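You operate a simulated robot arm through the tools that you are given. There is no shell and no other tool. Be economical: measure what you need, move in short steps, check, and stop when the job is done.

You run a simulated robot arm. Do the job below in one go: nothing can be reset, and whatever is moved stays where it is left.

## Task
Square up the crooked pile on the stacker.
Fine: weight plate off to the bench top first; switch on, press square once with hands clear, switch off, then the weight plate back on the pile.

Only the result counts: the job must be done as asked and must still hold three seconds after the hand-in. Knocking over, shifting, dropping, spilling or breaking anything else fails it.

## Robot
A 7-joint arm with a two-finger parallel gripper on a trunk, on a base that drives. Base frame: it is fixed to the floor where the robot stands at the start and does not move with it; the origin is under the middle of the robot, x ahead of it, y to its left, z up; the surface under the hand at the start is at about z = 0.85. Lengths are in m, angles in rad, forces in N, time in s.
With the tool pointing down near the work surface it reaches from about 0.28 to 0.74 m from the robot's upright axis, wherever it stands. Its first joint turns from -2.007 to 2.007 rad. Places, roughly: sheet counter [0.6, 0.1, 0.9]; square button [0.2, 0, 0.9]; stacker bed [0.5, 0.1, 0.9]; stacker bench top [0.6, -0.4, 0.8]; stacker switch [0.2, 0.2, 0.9]. Payload 3.91 kg.
The tool frame sits at the grasp point between the pads (the TCP): z along the fingers, y along the line on which they close. The tips reach 0.03 m beyond it. The gripper opens to 0.11 m. The fingers are 0.02 m wide and 0.01 m thick; the gripper's body (0.048 by 0.112 m) begins 0.055 m behind the TCP.
Orientation is that of the tool frame in the base frame, as a unit quaternion [x, y, z, w]. With the fingers straight down and closing along the base's y, the tool's x points along the base's -x, its y along +y and its z along -z.

## Interface
- The arm moves only by the tool nudge_tool. Its arguments are lists of equal length, an entry for each row: "rotation": the turn, a rotation vector about the base's x, y, z in rad, a list of three; "delta_pos": the shift along the base's x, y, z in m, a list of three; "hand": the gripper command, from -1 (fully open) to 1 (shut), values between in proportion. In form: {"rotation": [[wx, wy, wz], ...], "delta_pos": [[dx, dy, dz], ...], "hand": [hand, ...]}. A call has 1 to 12 rows; each row is the pose to reach, as a shift and turn from the pose commanded when the call began. A row lasts 0.2 s, in which the tool goes at most 0.05 m and 0.15 rad; a call with a longer step from one row to the next is refused whole, and so is a gripper value outside its range. A pose out of reach is approached as far as the arm can. The call stops where the force on the tool passes 40 N (or 10 N more than at its start, if that is more) or the arm is blocked; 0.2 s more then pass. The fingers move at their own pace (about 0.108 m/s each) and stop on an object; they squeeze with about 42 N. The grip force told is the motor's: it shows also when the fingers shut on nothing. Time passes only in rows, and 0.2 s behind the last, so rows that repeat a pose let the fingers close. It gives the time, the measured TCP pose, the force on the tool (base axes), the opening and the grip force at its end, in the units of the frame above (readings bear some noise), with the torque about the TCP (base axes, N m) and any sound that the robot's microphone picked up.
- Cameras (640 x 400 px; columns grow to the right, rows downward): "scene" is now at [0.0097, 0.1101, 1.4155]; the picture's right is [-0.53, -0.85, 0.00], its down [-0.60, 0.38, -0.70] and it looks along [0.60, -0.37, -0.71] (base axes); focal length 247 px, centre (320, 200). "wrist" rides on the gripper at [0.072, 0.017, -0.103] in the tool frame; the picture's right is [-0.23, 0.97, 0.00], its down [-0.76, -0.18, -0.62] and it looks along [-0.61, -0.14, 0.78] (tool axes); focal length 222 px, centre (320, 200). There is no depth. A picture from a camera that has moved, and an enlarged one, comes with that camera's place and axes in the base frame and with its lens.
- grab_frame(camera): a new picture of that camera. No time passes.
- slide_trunk(by): slides the trunk up (or, below 0, down) by that many m; the arm and the scene camera ride with it, the base frame stays. It gives what a move gives, with no picture.
- steer(legs): drives the robot by 1 to 6 legs, each [ahead, turn to the left] in m and rad, along the robot's own axes; the way and the turn of a leg run together, so that a leg with both is an arc; at most 1.5 m and 3.142 rad a leg. The arm and the cameras ride along, it lands a little off, and it stops where it bumps. It gives what a move gives.
- head_to(pan, tilt): turns the head with the scene camera to pan (to the left, within 2.705 rad either way) and tilt (down, from -0.506 to 1.204), counted from straight ahead of the robot. It gives what a move gives.
- close_up(camera, box): a new picture of the part [left, top, right, bottom] of that camera's present view, enlarged. No time passes.
- sign_off(): hands the job in; it is judged then, once.

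Work in short steps. Places have to be worked out from the pictures, the camera data and where the tool is seen: move nearer, look again, correct. Check each grasp and each placing, and mend what went wrong. You have 120 turns and 78 pictures in all, those below and enlarged ones among them. Open the gripper and draw the arm clear of the work before you hand the job in, unless the task says otherwise; then end with one line.

The tools are called after "Emit:" as name(argument=value, ...) on one line, values as JSON. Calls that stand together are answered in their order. nudge_tool: Moves the arm, as the interface text tells. Its arguments: {"type":"object","properties":{"rotation":{"type":"array","items":{"type":"array","items":{"type":"number"}}},"delta_pos":{"type":"array","items":{"type":"array","items":{"type":"number"}}},"hand":{"type":"array","items":{"type":"number"}}},"required":["rotation","delta_pos","hand"]} The other tools are called the same way: slide_trunk (by) slides the trunk up or down; steer (legs) drives the base; head_to (pan, tilt) turns the head that bears the scene camera; grab_frame (camera) takes a picture; close_up (camera, box) takes an enlarged picture of a part of a camera's view; sign_off () hands the job in.

At the start:

```text
t: 0.0
position: [0.5414, -0.0521, 1.1666]
tcp_rot: [0.003, 1.0, 0.0, 0.0]
contact_force: [-0.2, -1.0, -0.7]
wrist_torque: [0.01, -0.02, 0.0]
opening: 0.1099
grip_force: 0.0
trunk travel left (down, up): [-0.525, 0.465]
robot x, y, heading: [0.0021, -0.0024, 0.002]
head pan, tilt: [-0.559, 0.792]
```

scene: 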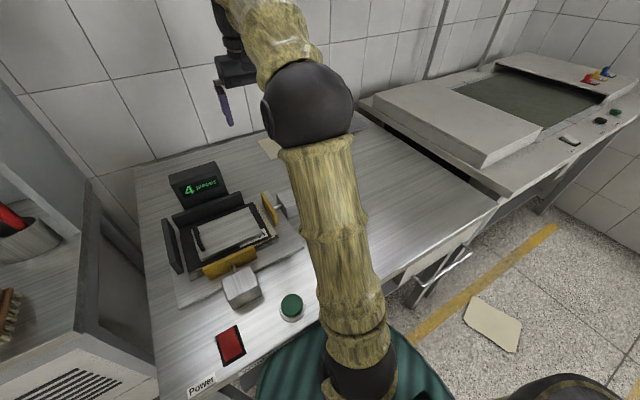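
wrist: 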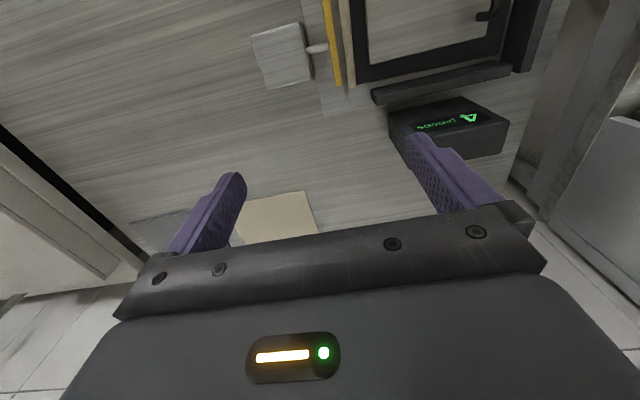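

The stacker sits left of the arm in the scene view. I'll enlarge it to see the weight plate and the controls.

Emit:
close_up(camera="scene", box=[140, 140, 320, 260])

Emit:
close_up(camera="scene", box=[150, 230, 345, 400])

Emit:
close_up(camera="wrist", box=[230, 0, 550, 200])

```text
3.33 times, centred on (230, 200) of scene
camera zoom: at [0.0097, 0.1101, 1.4155], right [-0.53, -0.85, 0.0], down [-0.6, 0.38, -0.7], along [0.6, -0.37, -0.71], focal length 825 px, centre (620, 200)
```

zoom: 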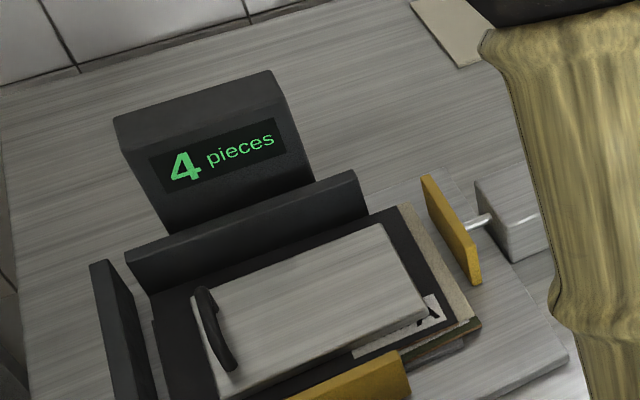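

```text
2.35 times, centred on (248, 315) of scene
camera zoom: at [0.0097, 0.1101, 1.4155], right [-0.53, -0.85, 0.0], down [-0.6, 0.38, -0.7], along [0.6, -0.37, -0.71], focal length 582 px, centre (491, -71)
```

zoom: 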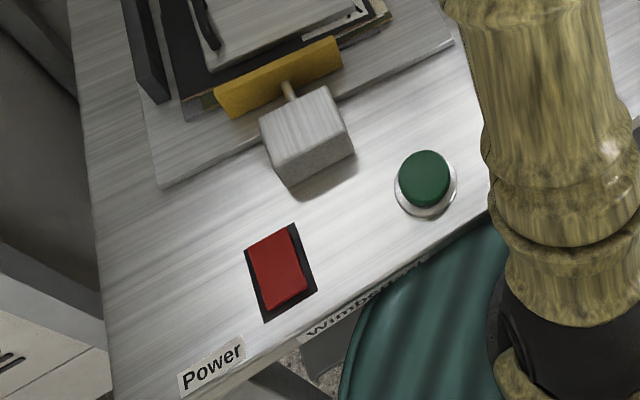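

```text
2.00 times, centred on (390, 100) of wrist
camera zoom: at [0.4701, -0.0333, 1.2698], right [0.23, 0.97, 0.0], down [0.76, -0.18, 0.62], along [0.61, -0.14, -0.78], focal length 444 px, centre (180, 400)
```

zoom: 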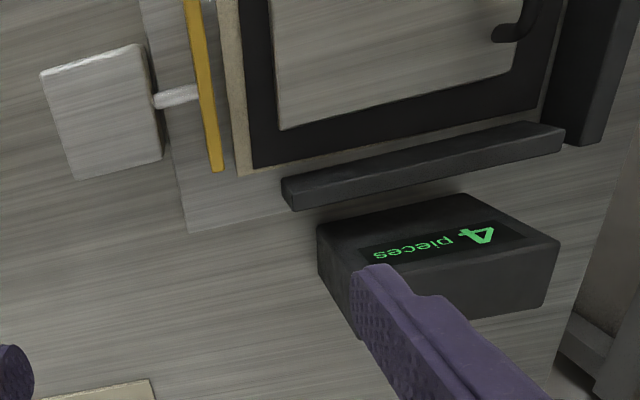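

The plate spans about x 0.42–0.53, y 0.03–0.19, with a handle near its +y edge. I'll bring the wrist camera closer for a look.

Emit:
nudge_tool(rotation=[[0, 0, 0], [0, 0, 0], [0, 0, 0], [0, 0, 0], [0, 0, 0], [0, 0, 0], [0, 0, 0]], delta_pos=[[-0.03, 0.03, 0], [-0.06, 0.06, 0], [-0.09, 0.09, 0], [-0.12, 0.12, 0], [-0.15, 0.15, -0.02], [-0.18, 0.18, -0.04], [-0.19, 0.195, -0.06]], hand=[-1, -1, -1, -1, -1, -1, -1])

Emit:
grab_frame(camera="wrist")

Emit:
grab_frame(camera="scene")

```text
t: 1.6
position: [0.3507, 0.1449, 1.1061]
tcp_rot: [0.004, 1.0, 0.0, 0.0]
contact_force: [-0.1, 0.2, 0.0]
wrist_torque: [-0.01, -0.02, 0.0]
opening: 0.11
grip_force: 0.0
trunk travel left (down, up): [-0.525, 0.465]
robot x, y, heading: [0.0037, -0.0011, 0.005]
head pan, tilt: [-0.559, 0.792]
```

```text
72 pictures are left
camera wrist: at [0.2788, 0.1627, 1.2096], right [0.23, 0.97, 0.0], down [0.76, -0.18, 0.62], along [0.61, -0.15, -0.78], focal length 222 px, centre (320, 200)
```

wrist: 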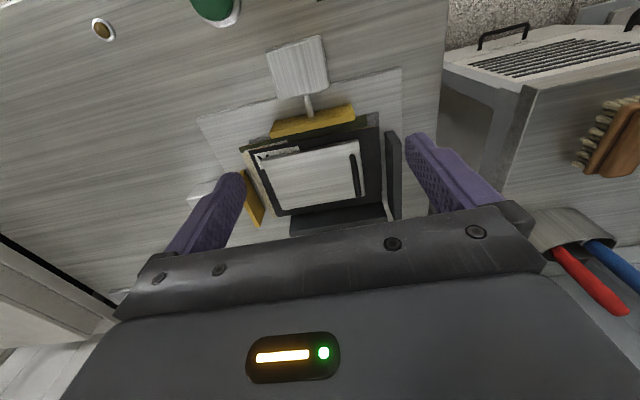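

```text
71 pictures are left
camera scene: at [0.0095, 0.1103, 1.4155], right [-0.53, -0.85, 0.0], down [-0.6, 0.38, -0.7], along [0.6, -0.37, -0.71], focal length 247 px, centre (320, 200)
```

scene: 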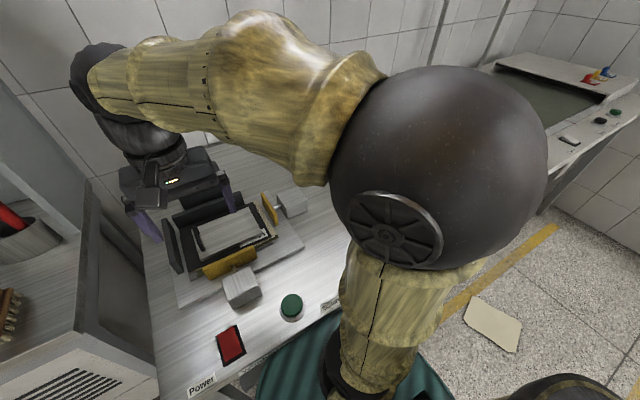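

The camera now looks right at the plate; I'll enlarge it.

Emit:
close_up(camera="wrist", box=[220, 90, 420, 240])

Emit:
close_up(camera="scene", box=[150, 180, 310, 300])

Emit:
close_up(camera="wrist", box=[60, 0, 340, 120])

```text
2.67 times, centred on (320, 165) of wrist
camera zoom: at [0.2788, 0.1627, 1.2096], right [0.23, 0.97, 0.0], down [0.76, -0.18, 0.62], along [0.61, -0.15, -0.78], focal length 592 px, centre (320, 293)
```

zoom: 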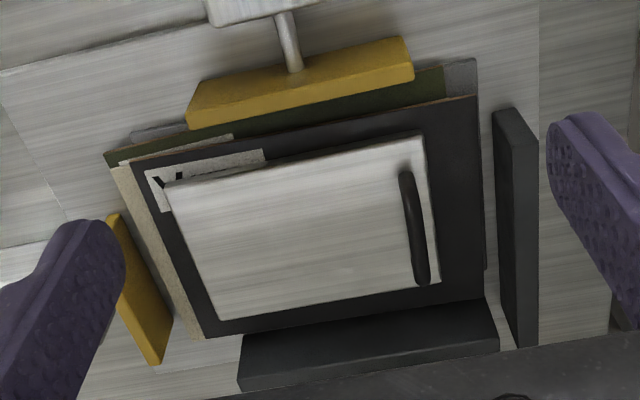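

```text
3.33 times, centred on (230, 240) of scene
camera zoom: at [0.0095, 0.1103, 1.4155], right [-0.53, -0.85, 0.0], down [-0.6, 0.38, -0.7], along [0.6, -0.37, -0.71], focal length 825 px, centre (620, 67)
```

zoom: 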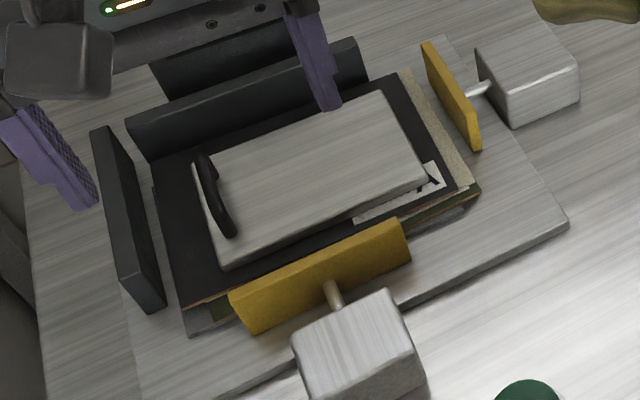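

```text
2.29 times, centred on (200, 60) of wrist
camera zoom: at [0.2788, 0.1627, 1.2096], right [0.23, 0.97, 0.0], down [0.76, -0.18, 0.62], along [0.61, -0.15, -0.78], focal length 508 px, centre (594, 520)
```

zoom: 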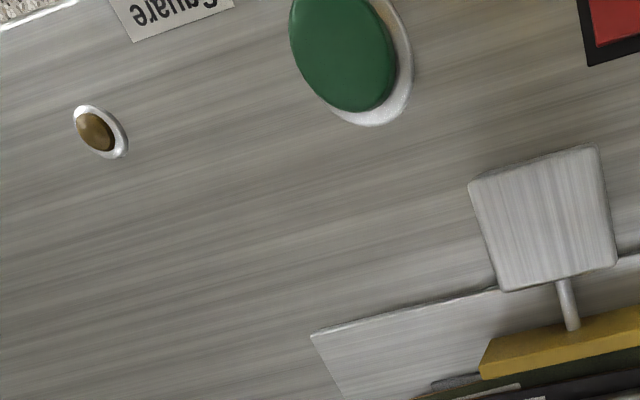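

The labels are readable: green is Square, red is Power. I'll enlarge the handle strongly to judge its shape, the plate width and the clearances.

Emit:
close_up(camera="scene", box=[185, 205, 225, 250])

Emit:
close_up(camera="wrist", box=[325, 130, 400, 210])

```text
8.89 times, centred on (205, 228) of scene
camera zoom: at [0.0095, 0.1103, 1.4155], right [-0.53, -0.85, 0.0], down [-0.6, 0.38, -0.7], along [0.6, -0.37, -0.71], focal length 2199 px, centre (1342, -44)
```

zoom: 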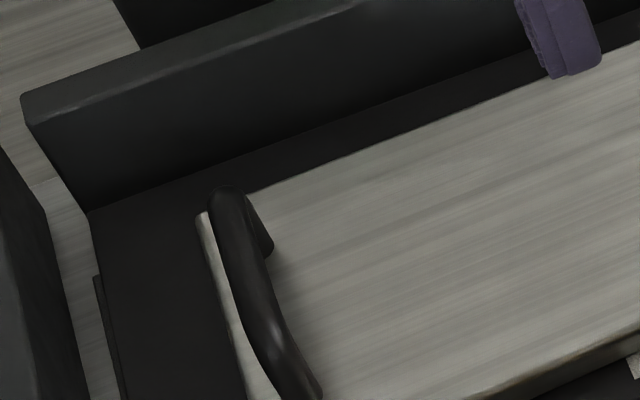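

```text
5.00 times, centred on (362, 170) of wrist
camera zoom: at [0.2788, 0.1627, 1.2096], right [0.23, 0.97, 0.0], down [0.76, -0.18, 0.62], along [0.61, -0.15, -0.78], focal length 1111 px, centre (108, 350)
```

zoom: 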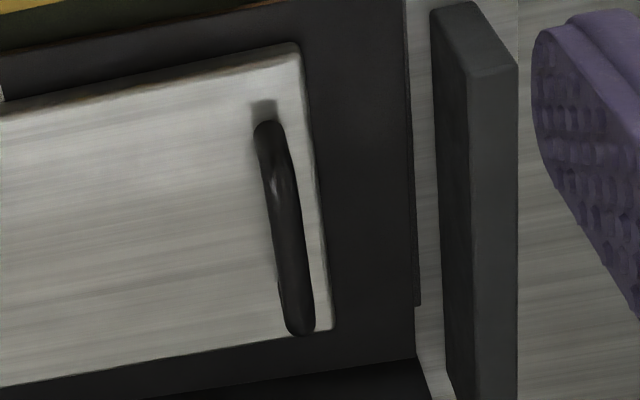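

The handle is an arched bar along x at about (0.473, 0.171), with its top near z 0.925 and the plate near 0.90. I'll hover over it with the fingers partly closed so they clear the left fence.

Emit:
nudge_tool(rotation=[[0, 0, 0], [0, 0, 0], [0, 0, 0], [0, 0, 0]], delta_pos=[[0.04, 0.01, 0], [0.08, 0.02, -0.02], [0.11, 0.028, -0.06], [0.122, 0.028, -0.1]], hand=[0.09, 0.09, 0.09, 0.09])

Emit:
grab_frame(camera="wrist")

Emit:
close_up(camera="scene", box=[150, 130, 310, 290])

```text
refused: row 3 steps farther than a row can; nothing moved
```

```text
65 pictures are left
camera wrist: at [0.2788, 0.1627, 1.2096], right [0.23, 0.97, 0.0], down [0.76, -0.18, 0.62], along [0.61, -0.15, -0.78], focal length 222 px, centre (320, 200)
```

wrist: 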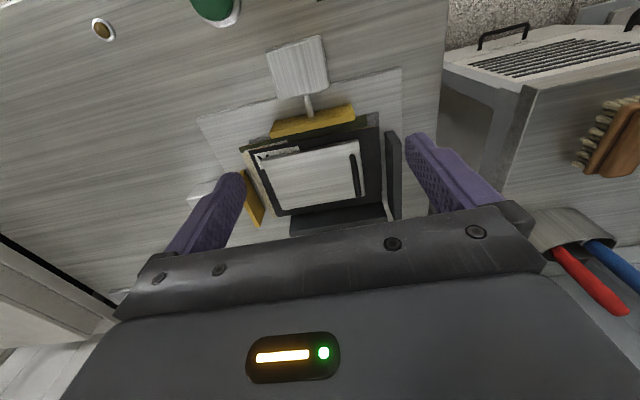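

```text
2.50 times, centred on (230, 210) of scene
camera zoom: at [0.0095, 0.1103, 1.4155], right [-0.53, -0.85, 0.0], down [-0.6, 0.38, -0.7], along [0.6, -0.37, -0.71], focal length 618 px, centre (545, 175)
```

zoom: 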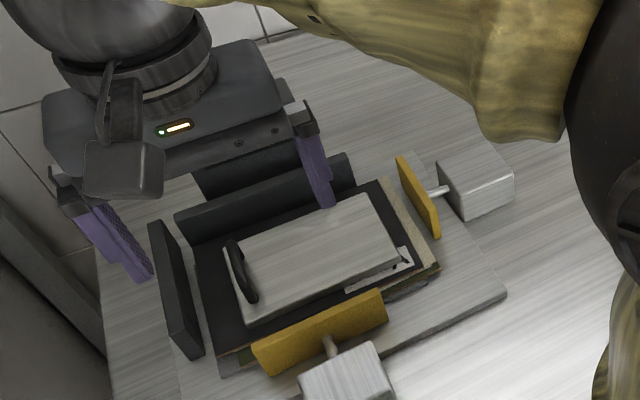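

A step was slightly too long, so I'm sending the same move in smaller steps.

Emit:
nudge_tool(rotation=[[0, 0, 0], [0, 0, 0], [0, 0, 0], [0, 0, 0], [0, 0, 0]], delta_pos=[[0.04, 0.01, 0], [0.08, 0.02, -0.01], [0.11, 0.028, -0.04], [0.122, 0.028, -0.07], [0.122, 0.028, -0.1]], hand=[0.09, 0.09, 0.09, 0.09, 0.09])

Emit:
close_up(camera="scene", box=[150, 150, 310, 290])

Emit:
grab_frame(camera="wrist")

```text
t: 2.8
position: [0.4721, 0.1695, 1.0056]
tcp_rot: [0.004, 1.0, 0.002, 0.002]
contact_force: [0.1, 0.0, -0.3]
wrist_torque: [0.0, -0.01, -0.03]
opening: 0.0501
grip_force: 0.1
trunk travel left (down, up): [-0.525, 0.465]
robot x, y, heading: [0.0021, -0.0026, -0.005]
head pan, tilt: [-0.559, 0.792]
```

```text
2.86 times, centred on (230, 220) of scene
camera zoom: at [0.0097, 0.1101, 1.4156], right [-0.53, -0.85, 0.0], down [-0.6, 0.38, -0.7], along [0.6, -0.37, -0.71], focal length 707 px, centre (577, 143)
```

zoom: 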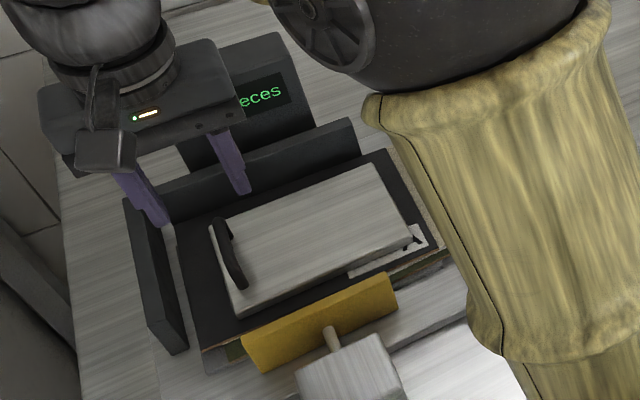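

```text
62 pictures are left
camera wrist: at [0.4015, 0.1883, 1.1087], right [0.23, 0.97, 0.0], down [0.76, -0.18, 0.62], along [0.61, -0.14, -0.78], focal length 222 px, centre (320, 200)
```

wrist: 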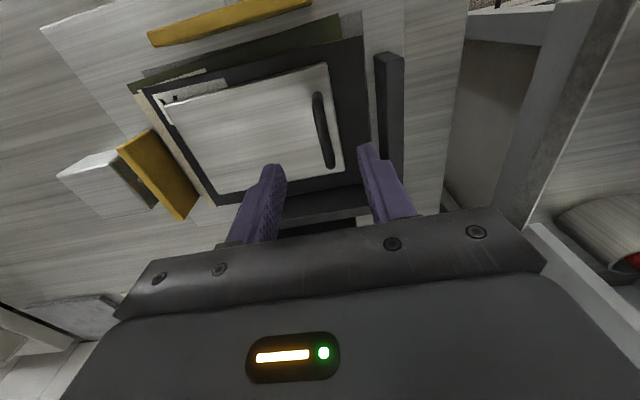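

The handle lies between the fingers, about 3 mm to +y of the tool. I'll descend most of the way and check.

Emit:
nudge_tool(rotation=[[0, 0, 0], [0, 0, 0], [0, 0, 0], [0, 0, 0]], delta_pos=[[0, 0.002, -0.02], [0, 0.003, -0.04], [0, 0.003, -0.05], [0, 0.003, -0.055]], hand=[0.09, 0.09, 0.09, 0.09])

Emit:
close_up(camera="scene", box=[170, 190, 250, 250])

Emit:
close_up(camera="wrist", box=[200, 60, 440, 260])

```text
t: 3.8
position: [0.4728, 0.1739, 0.9506]
tcp_rot: [0.004, 1.0, 0.001, 0.0]
contact_force: [-0.5, -0.9, -0.1]
wrist_torque: [0.01, 0.02, -0.02]
opening: 0.0501
grip_force: 0.1
trunk travel left (down, up): [-0.525, 0.465]
robot x, y, heading: [-0.0011, -0.0024, -0.001]
head pan, tilt: [-0.559, 0.792]
```

```text
6.67 times, centred on (210, 220) of scene
camera zoom: at [0.0096, 0.1101, 1.4155], right [-0.53, -0.85, 0.0], down [-0.6, 0.38, -0.7], along [0.6, -0.37, -0.71], focal length 1650 px, centre (1053, 67)
```

zoom: 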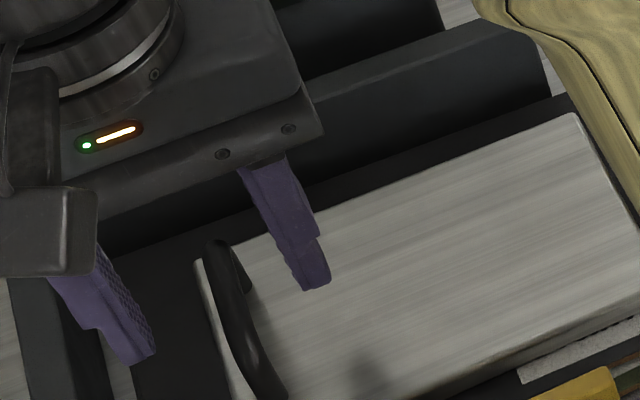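

```text
2.00 times, centred on (320, 160) of wrist
camera zoom: at [0.4015, 0.1923, 1.054], right [0.23, 0.97, 0.0], down [0.76, -0.18, 0.62], along [0.61, -0.14, -0.78], focal length 444 px, centre (320, 280)
```

zoom: 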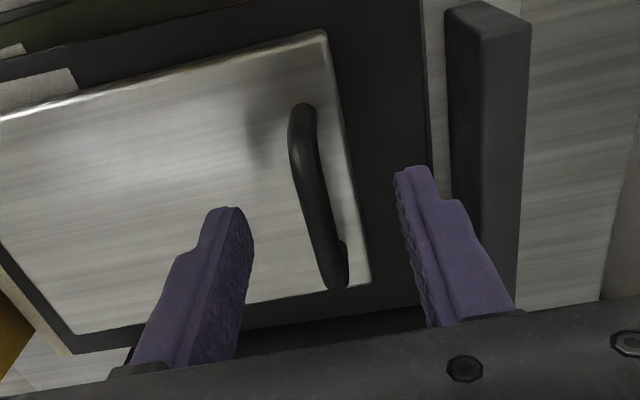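

The tips are still about at bar height. I'll lower 8 mm more and then in small steps, watching the force.

Emit:
nudge_tool(rotation=[[0, 0, 0], [0, 0, 0], [0, 0, 0]], delta_pos=[[0, 0, -0.004], [0, 0, -0.008], [0, 0, -0.01]], hand=[0.09, 0.09, 0.09])

Emit:
close_up(camera="scene", box=[170, 190, 250, 250])

```text
t: 4.6
position: [0.4738, 0.1747, 0.9413]
tcp_rot: [0.003, 1.0, 0.001, -0.001]
contact_force: [-0.8, -0.4, 0.3]
wrist_torque: [-0.01, 0.0, 0.0]
opening: 0.0503
grip_force: 0.1
trunk travel left (down, up): [-0.525, 0.465]
robot x, y, heading: [0.0027, -0.0014, -0.0]
head pan, tilt: [-0.559, 0.792]
```

```text
6.67 times, centred on (210, 220) of scene
camera zoom: at [0.0096, 0.1101, 1.4155], right [-0.53, -0.85, 0.0], down [-0.6, 0.38, -0.7], along [0.6, -0.37, -0.71], focal length 1650 px, centre (1053, 67)
```

zoom: 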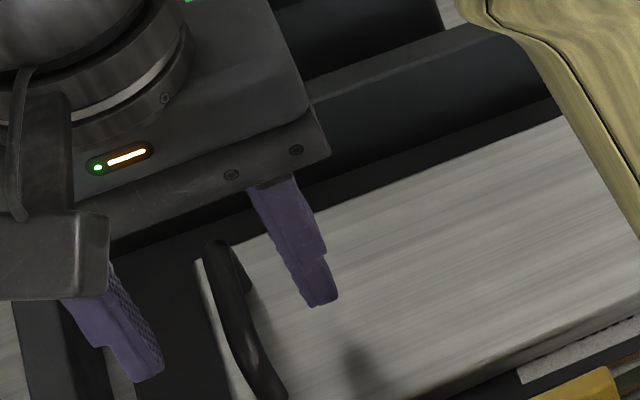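

No contact yet; I'll continue down in 2 mm rows until the force rises.

Emit:
nudge_tool(rotation=[[0, 0, 0], [0, 0, 0], [0, 0, 0], [0, 0, 0], [0, 0, 0]], delta_pos=[[0, 0, -0.002], [0, 0, -0.004], [0, 0, -0.006], [0, 0, -0.008], [0, 0, -0.01]], hand=[0.09, 0.09, 0.09, 0.09, 0.09])

Emit:
close_up(camera="scene", box=[170, 190, 250, 250])

```text
t: 5.8
position: [0.4734, 0.175, 0.9323]
tcp_rot: [0.004, 1.0, 0.0, 0.0]
contact_force: [-0.4, -0.1, 1.2]
wrist_torque: [0.0, 0.01, -0.02]
opening: 0.0501
grip_force: 0.1
trunk travel left (down, up): [-0.525, 0.465]
robot x, y, heading: [-0.0022, -0.0021, 0.003]
head pan, tilt: [-0.559, 0.792]
```

```text
6.67 times, centred on (210, 220) of scene
camera zoom: at [0.0096, 0.1101, 1.4155], right [-0.53, -0.85, 0.0], down [-0.6, 0.38, -0.7], along [0.6, -0.37, -0.71], focal length 1650 px, centre (1053, 67)
```

zoom: 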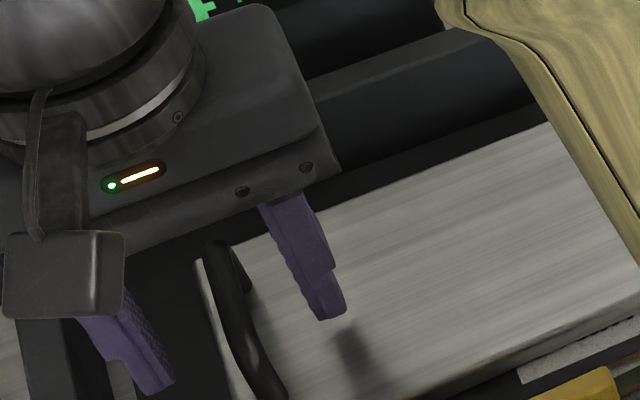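

Tips at 0.902 are still free and the shadow gap is narrowing. I'll go on down to about 0.924.

Emit:
nudge_tool(rotation=[[0, 0, 0], [0, 0, 0], [0, 0, 0], [0, 0, 0], [0, 0, 0]], delta_pos=[[0, 0, -0.0015], [0, 0, -0.003], [0, 0, -0.005], [0, 0, -0.007], [0, 0, -0.008]], hand=[0.09, 0.09, 0.09, 0.09, 0.09])

Emit:
close_up(camera="scene", box=[170, 190, 250, 250])

```text
t: 7.0
position: [0.4727, 0.1751, 0.9235]
tcp_rot: [0.003, 1.0, 0.0, 0.0]
contact_force: [0.6, -0.8, 0.1]
wrist_torque: [-0.01, 0.0, -0.01]
opening: 0.0503
grip_force: 0.0
trunk travel left (down, up): [-0.525, 0.465]
robot x, y, heading: [-0.0003, 0.0004, 0.004]
head pan, tilt: [-0.559, 0.792]
```

```text
6.67 times, centred on (210, 220) of scene
camera zoom: at [0.0096, 0.1101, 1.4155], right [-0.53, -0.85, 0.0], down [-0.6, 0.38, -0.7], along [0.6, -0.37, -0.71], focal length 1650 px, centre (1053, 67)
```

zoom: 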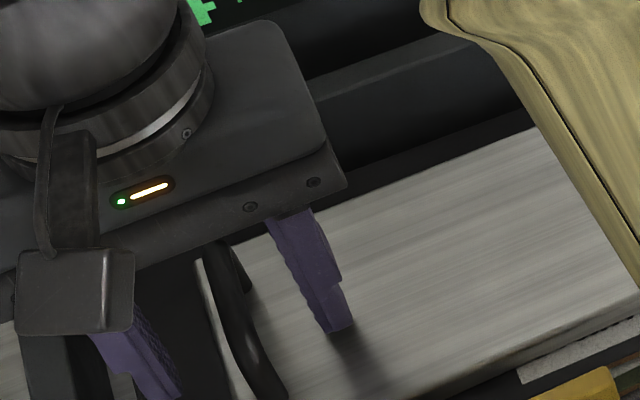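

The tips are about 1–2 mm above the plate and the pads straddle the bar. Closing.

Emit:
nudge_tool(rotation=[[0, 0, 0], [0, 0, 0], [0, 0, 0], [0, 0, 0]], delta_pos=[[0, 0, 0], [0, 0, 0], [0, 0, 0], [0, 0, 0]], hand=[0.5, 0.8, 1, 1])

Emit:
close_up(camera="scene", box=[170, 190, 250, 250])

```text
t: 8.0
position: [0.4725, 0.1744, 0.925]
tcp_rot: [0.003, 1.0, 0.0, 0.0]
contact_force: [-0.7, -1.6, 0.5]
wrist_torque: [-0.03, 0.06, -0.15]
opening: 0.0099
grip_force: 42.7
trunk travel left (down, up): [-0.525, 0.465]
robot x, y, heading: [-0.0011, -0.0029, -0.002]
head pan, tilt: [-0.559, 0.792]
```

```text
6.67 times, centred on (210, 220) of scene
camera zoom: at [0.0096, 0.1099, 1.4155], right [-0.53, -0.85, 0.0], down [-0.6, 0.38, -0.7], along [0.6, -0.37, -0.71], focal length 1650 px, centre (1053, 67)
```

zoom: 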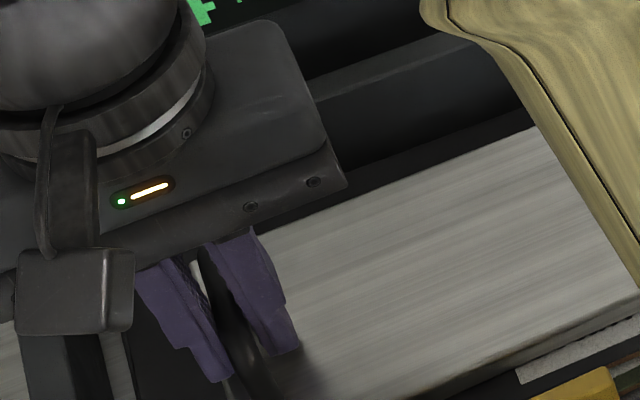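

The grip on a 10 mm bar holds at 42.7 N. I'll lift slowly by 2 cm and read the force, torque and droop.

Emit:
nudge_tool(rotation=[[0, 0, 0], [0, 0, 0], [0, 0, 0], [0, 0, 0], [0, 0, 0]], delta_pos=[[0, 0, 0.004], [0, 0, 0.008], [0, 0, 0.012], [0, 0, 0.016], [0, 0, 0.02]], hand=[1, 1, 1, 1, 1])

Emit:
close_up(camera="scene", box=[150, 160, 310, 280])

```text
t: 9.2
position: [0.4744, 0.1748, 0.9453]
tcp_rot: [0.004, 1.0, 0.0, 0.0]
contact_force: [-0.7, -0.8, -6.9]
wrist_torque: [0.11, -0.03, -0.02]
opening: 0.0096
grip_force: 42.1
trunk travel left (down, up): [-0.525, 0.465]
robot x, y, heading: [0.0013, -0.0004, 0.001]
head pan, tilt: [-0.559, 0.792]
```

```text
3.33 times, centred on (230, 220) of scene
camera zoom: at [0.0101, 0.1102, 1.4155], right [-0.53, -0.85, 0.0], down [-0.6, 0.38, -0.7], along [0.6, -0.37, -0.71], focal length 825 px, centre (620, 133)
```

zoom: 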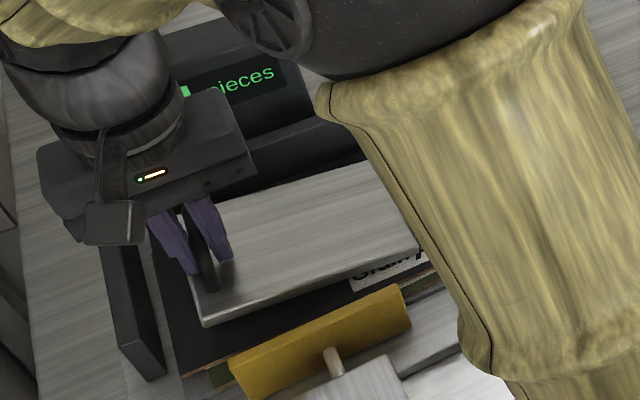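

The plate pivots on the bar, with its far edge still resting on the pile (6.9 N). I'll raise further along an arc so that edge isn't dragged, and see whether the plate comes free.

Emit:
nudge_tool(rotation=[[0, 0, 0], [0, 0, 0], [0, 0, 0], [0, 0, 0]], delta_pos=[[0, -0.003, 0.006], [0, -0.006, 0.012], [0, -0.009, 0.018], [0, -0.012, 0.024]], hand=[1, 1, 1, 1])

Emit:
close_up(camera="scene", box=[150, 160, 310, 280])

```text
t: 10.2
position: [0.4738, 0.1635, 0.9665]
tcp_rot: [0.003, 1.0, 0.0, 0.0]
contact_force: [-1.1, -0.3, -7.0]
wrist_torque: [0.04, -0.12, -0.01]
opening: 0.0096
grip_force: 42.2
trunk travel left (down, up): [-0.525, 0.465]
robot x, y, heading: [-0.0032, -0.0015, 0.0]
head pan, tilt: [-0.559, 0.792]
```

```text
3.33 times, centred on (230, 220) of scene
camera zoom: at [0.0102, 0.1102, 1.4155], right [-0.53, -0.85, 0.0], down [-0.6, 0.38, -0.7], along [0.6, -0.37, -0.71], focal length 825 px, centre (620, 133)
```

zoom: 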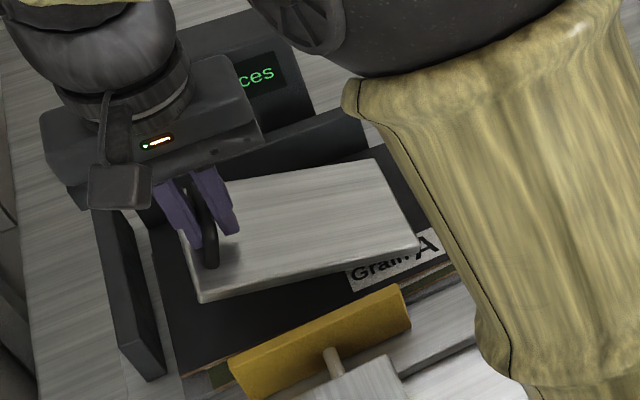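

The sheets haven't moved and the far edge is probably still resting. Continuing the arc upward.

Emit:
nudge_tool(rotation=[[0, 0, 0], [0, 0, 0], [0, 0, 0], [0, 0, 0], [0, 0, 0]], delta_pos=[[0, -0.005, 0.007], [0, -0.011, 0.014], [0, -0.018, 0.022], [0, -0.026, 0.03], [0, -0.035, 0.038]], hand=[1, 1, 1, 1, 1])

Emit:
close_up(camera="scene", box=[150, 160, 310, 280])

```text
t: 11.4
position: [0.4724, 0.1287, 1.0064]
tcp_rot: [0.002, 1.0, 0.0, -0.001]
contact_force: [-0.1, -0.4, -6.5]
wrist_torque: [0.02, 0.0, 0.01]
opening: 0.0096
grip_force: 42.1
trunk travel left (down, up): [-0.525, 0.465]
robot x, y, heading: [0.0006, 0.0007, -0.001]
head pan, tilt: [-0.559, 0.792]
```

```text
3.33 times, centred on (230, 220) of scene
camera zoom: at [0.0101, 0.1102, 1.4155], right [-0.53, -0.85, 0.0], down [-0.6, 0.38, -0.7], along [0.6, -0.37, -0.71], focal length 825 px, centre (620, 133)
```

zoom: 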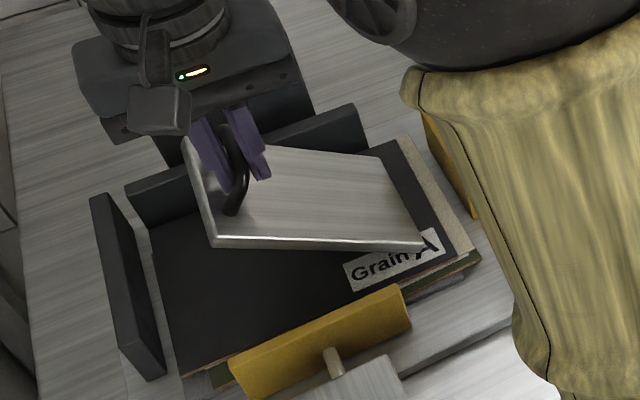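

Tilt is now about 30° and the pile is undisturbed. Continuing up the arc until the plate hangs free.

Emit:
nudge_tool(rotation=[[0, 0, 0], [0, 0, 0], [0, 0, 0], [0, 0, 0], [0, 0, 0], [0, 0, 0]], delta_pos=[[0, -0.008, 0.007], [0, -0.016, 0.014], [0, -0.025, 0.02], [0, -0.034, 0.026], [0, -0.043, 0.032], [0, -0.048, 0.045]], hand=[1, 1, 1, 1, 1, 1])

Emit:
close_up(camera="scene", box=[150, 140, 310, 280])

```text
t: 12.8
position: [0.4744, 0.0796, 1.0516]
tcp_rot: [0.003, 1.0, 0.001, 0.0]
contact_force: [0.4, 0.4, -9.8]
wrist_torque: [0.09, 0.06, -0.01]
opening: 0.0094
grip_force: 42.0
trunk travel left (down, up): [-0.525, 0.465]
robot x, y, heading: [0.0023, -0.0012, -0.001]
head pan, tilt: [-0.559, 0.792]
```

```text
2.86 times, centred on (230, 210) of scene
camera zoom: at [0.0102, 0.1101, 1.4155], right [-0.53, -0.85, 0.0], down [-0.6, 0.38, -0.7], along [0.6, -0.37, -0.71], focal length 707 px, centre (577, 171)
```

zoom: 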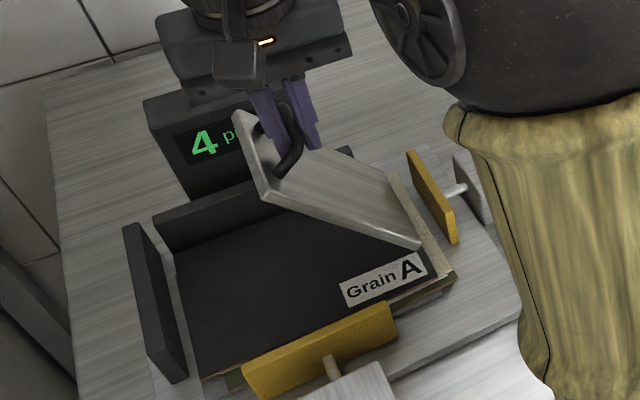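

Force is now 9.8 N and the plate is nearly free. I'll raise straight up.

Emit:
nudge_tool(rotation=[[0, 0, 0], [0, 0, 0], [0, 0, 0], [0, 0, 0], [0, 0, 0], [0, 0, 0]], delta_pos=[[0, -0.004, 0.015], [0, -0.006, 0.03], [0, -0.006, 0.045], [0, -0.006, 0.065], [0, -0.006, 0.09], [0, -0.006, 0.1]], hand=[1, 1, 1, 1, 1, 1])

Emit:
grab_frame(camera="scene")

```text
t: 14.2
position: [0.4726, 0.0735, 1.1492]
tcp_rot: [0.004, 1.0, 0.0, -0.001]
contact_force: [0.2, -0.2, -9.2]
wrist_torque: [0.12, 0.06, -0.01]
opening: 0.0095
grip_force: 42.0
trunk travel left (down, up): [-0.525, 0.465]
robot x, y, heading: [-0.0002, -0.0017, 0.0]
head pan, tilt: [-0.559, 0.792]
```

```text
51 pictures are left
camera scene: at [0.0102, 0.1102, 1.4155], right [-0.53, -0.85, 0.0], down [-0.6, 0.38, -0.7], along [0.6, -0.37, -0.71], focal length 247 px, centre (320, 200)
```

scene: 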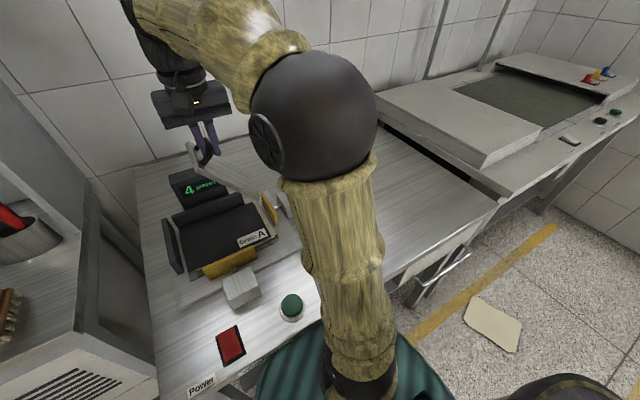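

The plate hangs free (about 0.95 kg) and the pile is untouched. I'll carry it to −y above clear bench.

Emit:
nudge_tool(rotation=[[0, 0, 0], [0, 0, 0], [0, 0, 0], [0, 0, 0], [0, 0, 0], [0, 0, 0], [0, 0, 0], [0, 0, 0], [0, 0, 0], [0, 0, 0], [0, 0, 0], [0, 0, 0]], delta_pos=[[0, -0.015, 0], [0, -0.045, 0], [0, -0.08, 0], [0, -0.12, 0], [0, -0.16, 0], [0, -0.2, 0], [0, -0.24, 0], [0, -0.28, 0], [0, -0.32, 0], [0, -0.35, 0], [0, -0.365, 0], [0, -0.37, 0]], hand=[1, 1, 1, 1, 1, 1, 1, 1, 1, 1, 1, 1])

Emit:
head_to(pan=-0.75, tilt=0.8)

Emit:
grab_frame(camera="scene")

Emit:
grab_frame(camera="wrist")

```text
t: 16.8
position: [0.4744, -0.2979, 1.1524]
tcp_rot: [0.002, 1.0, 0.001, 0.001]
contact_force: [0.2, 0.7, -9.1]
wrist_torque: [0.06, 0.09, 0.04]
opening: 0.0095
grip_force: 41.8
trunk travel left (down, up): [-0.525, 0.465]
robot x, y, heading: [-0.0017, -0.0003, 0.002]
head pan, tilt: [-0.559, 0.792]
```

```text
t: 17.5
position: [0.4738, -0.2973, 1.1512]
tcp_rot: [0.003, 1.0, 0.001, 0.0]
contact_force: [1.1, -0.2, -9.0]
wrist_torque: [0.06, 0.08, 0.04]
opening: 0.0097
grip_force: 42.3
trunk travel left (down, up): [-0.525, 0.465]
robot x, y, heading: [-0.0043, -0.0034, 0.001]
head pan, tilt: [-0.75, 0.799]
```

```text
50 pictures are left
camera scene: at [0.0006, 0.0975, 1.415], right [-0.68, -0.73, 0.0], down [-0.52, 0.49, -0.7], along [0.51, -0.48, -0.72], focal length 247 px, centre (320, 200)
```

scene: 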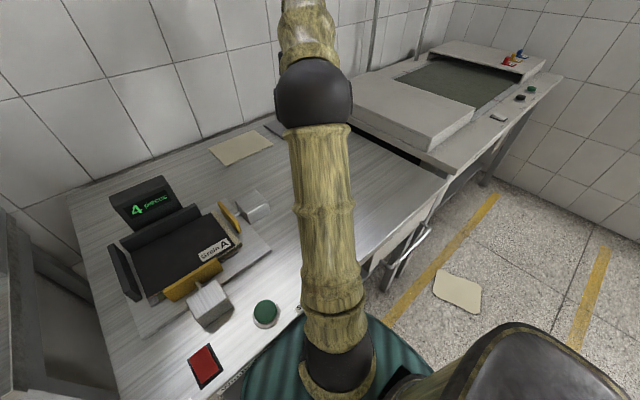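

```text
49 pictures are left
camera wrist: at [0.4032, -0.2785, 1.2542], right [0.23, 0.97, 0.0], down [0.76, -0.18, 0.62], along [0.61, -0.14, -0.78], focal length 222 px, centre (320, 200)
```

wrist: 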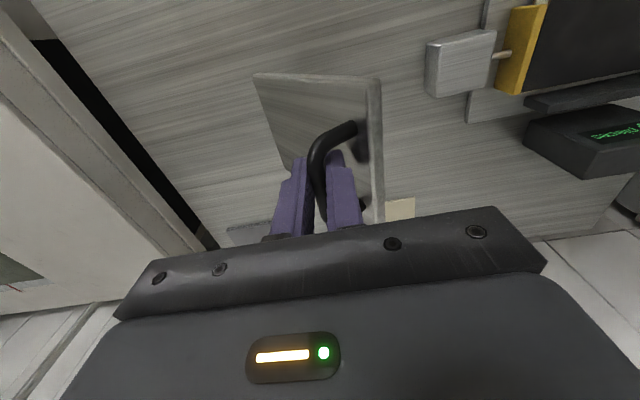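

The spot below is clear bench. I'll lower gently to just above where the hanging edge should touch.

Emit:
nudge_tool(rotation=[[0, 0, 0], [0, 0, 0], [0, 0, 0], [0, 0, 0], [0, 0, 0], [0, 0, 0]], delta_pos=[[0, 0, -0.02], [0, 0, -0.05], [0, 0, -0.08], [0, 0, -0.11], [0, 0, -0.13], [0, 0, -0.138]], hand=[1, 1, 1, 1, 1, 1])

Emit:
grab_frame(camera="wrist")

```text
t: 18.9
position: [0.4751, -0.2972, 1.0125]
tcp_rot: [0.003, 1.0, 0.001, 0.0]
contact_force: [0.0, 0.1, -9.8]
wrist_torque: [0.05, 0.05, 0.0]
opening: 0.0095
grip_force: 41.9
trunk travel left (down, up): [-0.525, 0.465]
robot x, y, heading: [-0.0001, -0.0016, 0.001]
head pan, tilt: [-0.75, 0.799]
```

```text
48 pictures are left
camera wrist: at [0.4034, -0.2787, 1.1159], right [0.23, 0.97, 0.0], down [0.76, -0.18, 0.62], along [0.61, -0.14, -0.78], focal length 222 px, centre (320, 200)
```

wrist: 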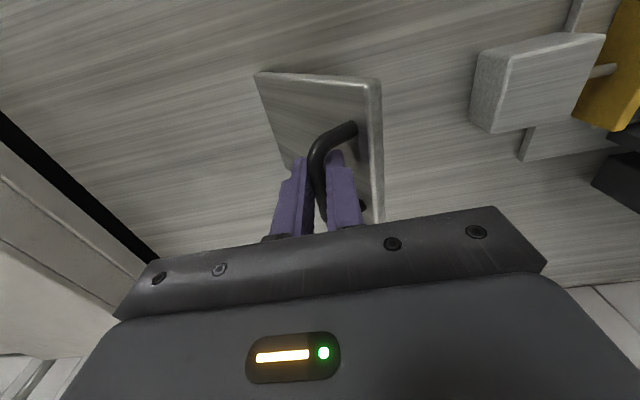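

Still fully hanging (9.8 N). I'll lower slowly until the weight starts to come off.

Emit:
nudge_tool(rotation=[[0, 0, 0], [0, 0, 0], [0, 0, 0], [0, 0, 0]], delta_pos=[[0, 0, -0.005], [0, 0, -0.01], [0, 0, -0.015], [0, 0, -0.02]], hand=[1, 1, 1, 1])

```text
t: 19.9
position: [0.4741, -0.2962, 0.9912]
tcp_rot: [0.003, 1.0, 0.002, 0.0]
contact_force: [2.1, -0.3, -5.1]
wrist_torque: [-0.11, -0.4, 0.16]
opening: 0.0093
grip_force: 42.0
trunk travel left (down, up): [-0.525, 0.465]
robot x, y, heading: [0.0009, 0.0006, -0.001]
head pan, tilt: [-0.75, 0.799]
```

The edge has touched the bench. Now I'll lay the plate down along the reverse arc, moving +y while lowering.

Emit:
nudge_tool(rotation=[[0, 0, 0], [0, 0, 0], [0, 0, 0], [0, 0, 0], [0, 0, 0], [0, 0, 0]], delta_pos=[[0, 0.01, -0.002], [0, 0.022, -0.008], [0, 0.034, -0.0146], [0, 0.046, -0.023], [0, 0.058, -0.032], [0, 0.068, -0.043]], hand=[1, 1, 1, 1, 1, 1])

Emit:
grab_frame(camera="wrist")

```text
t: 21.3
position: [0.4742, -0.2286, 0.9487]
tcp_rot: [0.003, 1.0, 0.001, 0.0]
contact_force: [-0.2, 0.6, -5.2]
wrist_torque: [-0.02, 0.21, 0.07]
opening: 0.0092
grip_force: 41.9
trunk travel left (down, up): [-0.525, 0.465]
robot x, y, heading: [-0.0006, 0.0, 0.003]
head pan, tilt: [-0.75, 0.799]
```

```text
47 pictures are left
camera wrist: at [0.4029, -0.2094, 1.0525], right [0.23, 0.97, 0.0], down [0.76, -0.18, 0.62], along [0.61, -0.14, -0.78], focal length 222 px, centre (320, 200)
```

wrist: 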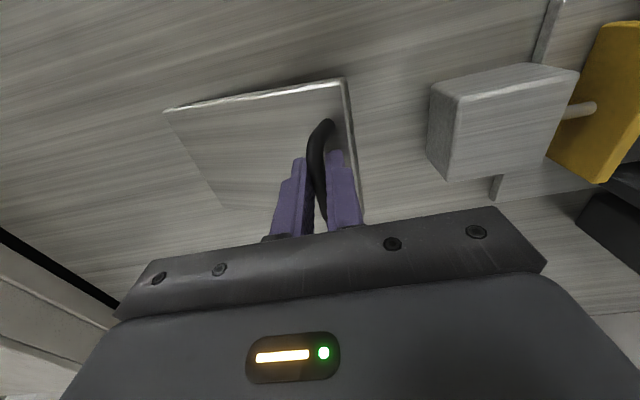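

It's laying down well, and the tool clears the pusher block. Continuing slowly to flat.

Emit:
nudge_tool(rotation=[[0, 0, 0], [0, 0, 0], [0, 0, 0], [0, 0, 0], [0, 0, 0], [0, 0, 0], [0, 0, 0]], delta_pos=[[0, 0.009, -0.01], [0, 0.016, -0.02], [0, 0.021, -0.03], [0, 0.026, -0.039], [0, 0.029, -0.046], [0, 0.032, -0.053], [0, 0.034, -0.058]], hand=[1, 1, 1, 1, 1, 1, 1])

Emit:
grab_frame(camera="wrist")

```text
t: 22.9
position: [0.4725, -0.1973, 0.8979]
tcp_rot: [0.005, 1.0, -0.004, 0.007]
contact_force: [-4.8, -0.2, 17.5]
wrist_torque: [-0.01, 1.14, -0.08]
opening: 0.0095
grip_force: 41.8
trunk travel left (down, up): [-0.525, 0.465]
robot x, y, heading: [-0.0016, -0.0003, -0.001]
head pan, tilt: [-0.75, 0.799]
stopped in row 7: the force on the tool passed its limit at 90 N (the readings are from after the stop); the commanded pose is now the measured one
```

```text
46 pictures are left
camera wrist: at [0.4006, -0.1787, 1.0003], right [0.24, 0.97, 0.0], down [0.75, -0.18, 0.64], along [0.62, -0.15, -0.77], focal length 222 px, centre (320, 200)
```

wrist: 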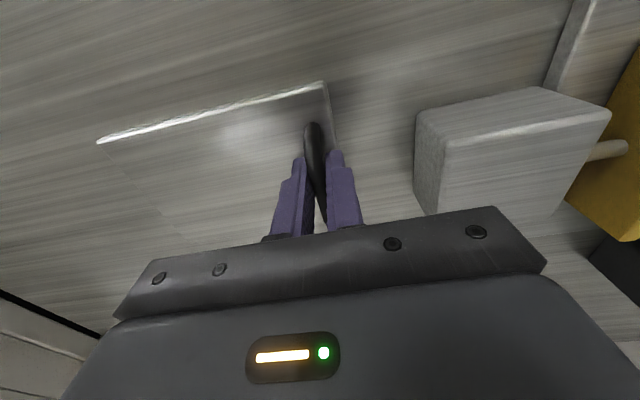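

The plate is flat on the bench, and the 0.898 stop was its contact. I'll release to a small opening, rise and look.

Emit:
nudge_tool(rotation=[[0, 0, 0], [0, 0, 0], [0, 0, 0], [0, 0, 0], [0, 0, 0], [0, 0, 0]], delta_pos=[[0, 0, 0.001], [0, 0, 0.001], [0, 0, 0.02], [0, 0, 0.05], [0, 0, 0.09], [-0.02, 0, 0.13]], hand=[0.3, 0.3, 0.3, 0.3, 0.3, 0.3])

Emit:
grab_frame(camera="wrist")

Emit:
grab_frame(camera="scene")

```text
t: 24.4
position: [0.454, -0.1966, 1.0245]
tcp_rot: [0.005, 1.0, -0.003, 0.006]
contact_force: [0.2, 0.1, -0.7]
wrist_torque: [0.02, -0.02, 0.01]
opening: 0.0382
grip_force: 0.1
trunk travel left (down, up): [-0.525, 0.465]
robot x, y, heading: [-0.0017, 0.0007, -0.003]
head pan, tilt: [-0.75, 0.799]
```

```text
45 pictures are left
camera wrist: at [0.3824, -0.1771, 1.1277], right [0.24, 0.97, 0.0], down [0.75, -0.18, 0.63], along [0.61, -0.15, -0.77], focal length 222 px, centre (320, 200)
```

wrist: 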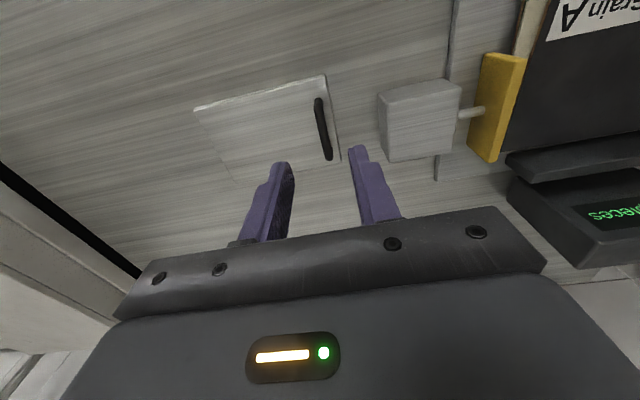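

```text
44 pictures are left
camera scene: at [-0.0003, 0.098, 1.4149], right [-0.68, -0.73, 0.0], down [-0.52, 0.49, -0.7], along [0.51, -0.48, -0.72], focal length 247 px, centre (320, 200)
```

scene: 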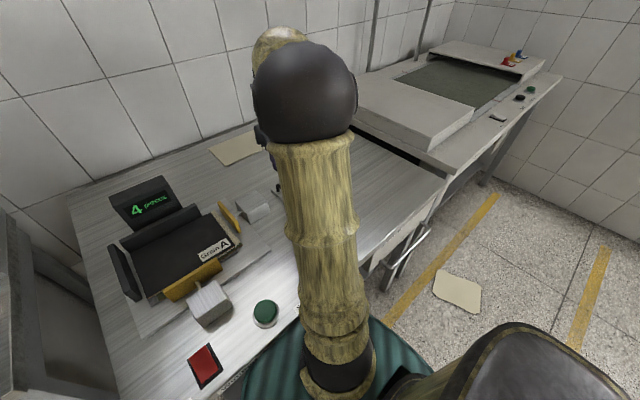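

The plate lies flat and clear on the bench. The button at (0.23, 0.05) is inside the minimum reach, so I'll back the base 0.15 m before going to the controls.

Emit:
steer(legs=[[-0.15, 0]])

Emit:
head_to(pan=-0.1, tilt=0.95)

Emit:
grab_frame(camera="scene")

```text
t: 25.9
position: [0.3043, -0.1962, 1.026]
tcp_rot: [0.004, 1.0, -0.003, 0.006]
contact_force: [0.0, -0.5, -0.4]
wrist_torque: [0.01, 0.02, 0.0]
opening: 0.0385
grip_force: 0.0
trunk travel left (down, up): [-0.525, 0.465]
robot x, y, heading: [-0.1483, 0.0024, -0.001]
head pan, tilt: [-0.75, 0.799]
```

```text
t: 26.9
position: [0.306, -0.1969, 1.0246]
tcp_rot: [0.005, 1.0, -0.004, 0.006]
contact_force: [0.0, -0.9, -0.5]
wrist_torque: [0.0, -0.03, 0.0]
opening: 0.0386
grip_force: 0.0
trunk travel left (down, up): [-0.525, 0.465]
robot x, y, heading: [-0.1475, -0.0013, 0.001]
head pan, tilt: [-0.099, 0.949]
```

```text
43 pictures are left
camera scene: at [-0.1369, 0.1457, 1.4034], right [-0.1, -0.99, 0.0], down [-0.81, 0.08, -0.58], along [0.58, -0.06, -0.81], focal length 247 px, centre (320, 200)
```

scene: 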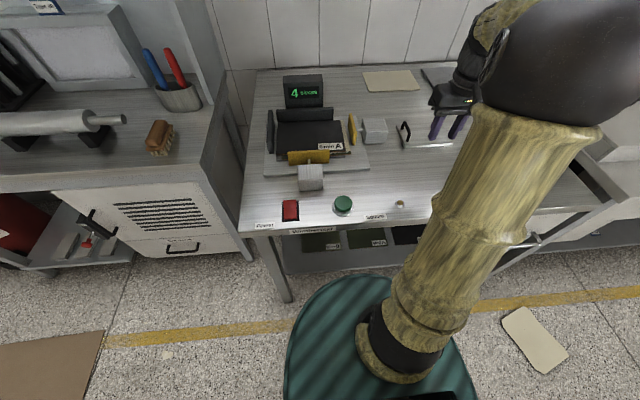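

Now there's an excellent view. I'll enlarge the controls and the pile.

Emit:
close_up(camera="scene", box=[240, 155, 420, 245])

Emit:
close_up(camera="scene", box=[275, 190, 310, 225])

Emit:
close_up(camera="scene", box=[250, 65, 450, 195])

```text
3.56 times, centred on (330, 200) of scene
camera zoom: at [-0.1369, 0.1457, 1.4034], right [-0.1, -0.99, 0.0], down [-0.81, 0.08, -0.58], along [0.58, -0.06, -0.81], focal length 880 px, centre (284, 200)
```

zoom: 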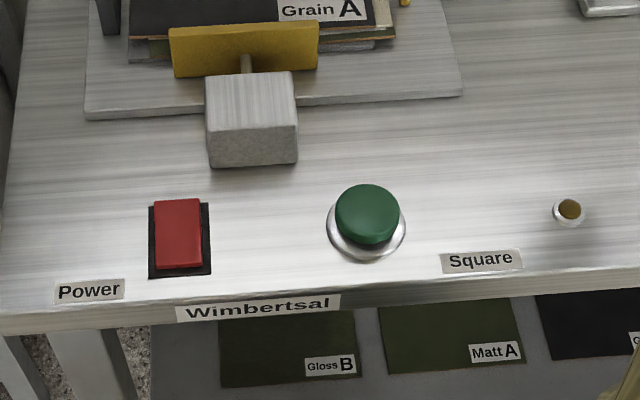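

```text
11.43 times, centred on (292, 208) of scene
camera zoom: at [-0.1369, 0.1457, 1.4034], right [-0.1, -0.99, 0.0], down [-0.81, 0.08, -0.58], along [0.58, -0.06, -0.81], focal length 2828 px, centre (634, 114)
```

zoom: 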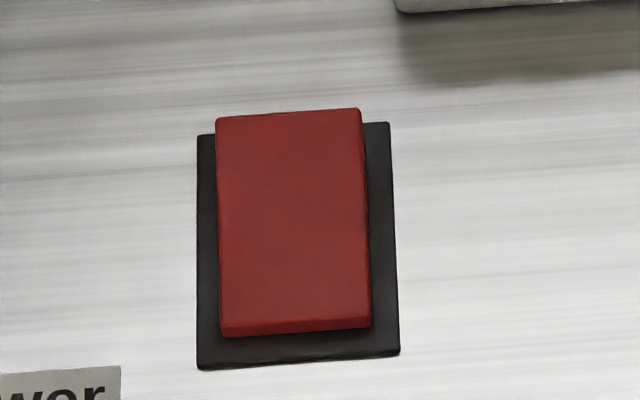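

```text
3.08 times, centred on (350, 130) of scene
camera zoom: at [-0.1369, 0.1457, 1.4034], right [-0.1, -0.99, 0.0], down [-0.81, 0.08, -0.58], along [0.58, -0.06, -0.81], focal length 761 px, centre (228, 415)
```

zoom: 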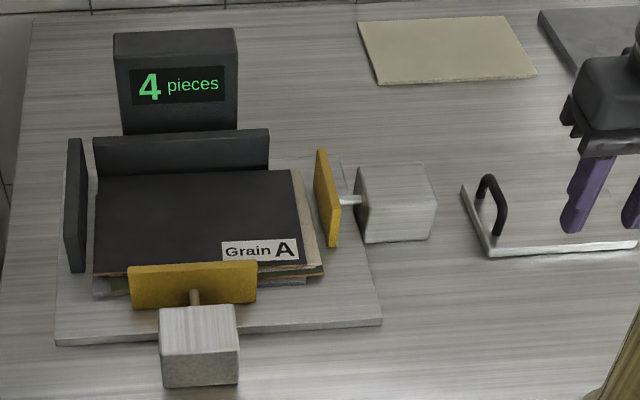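

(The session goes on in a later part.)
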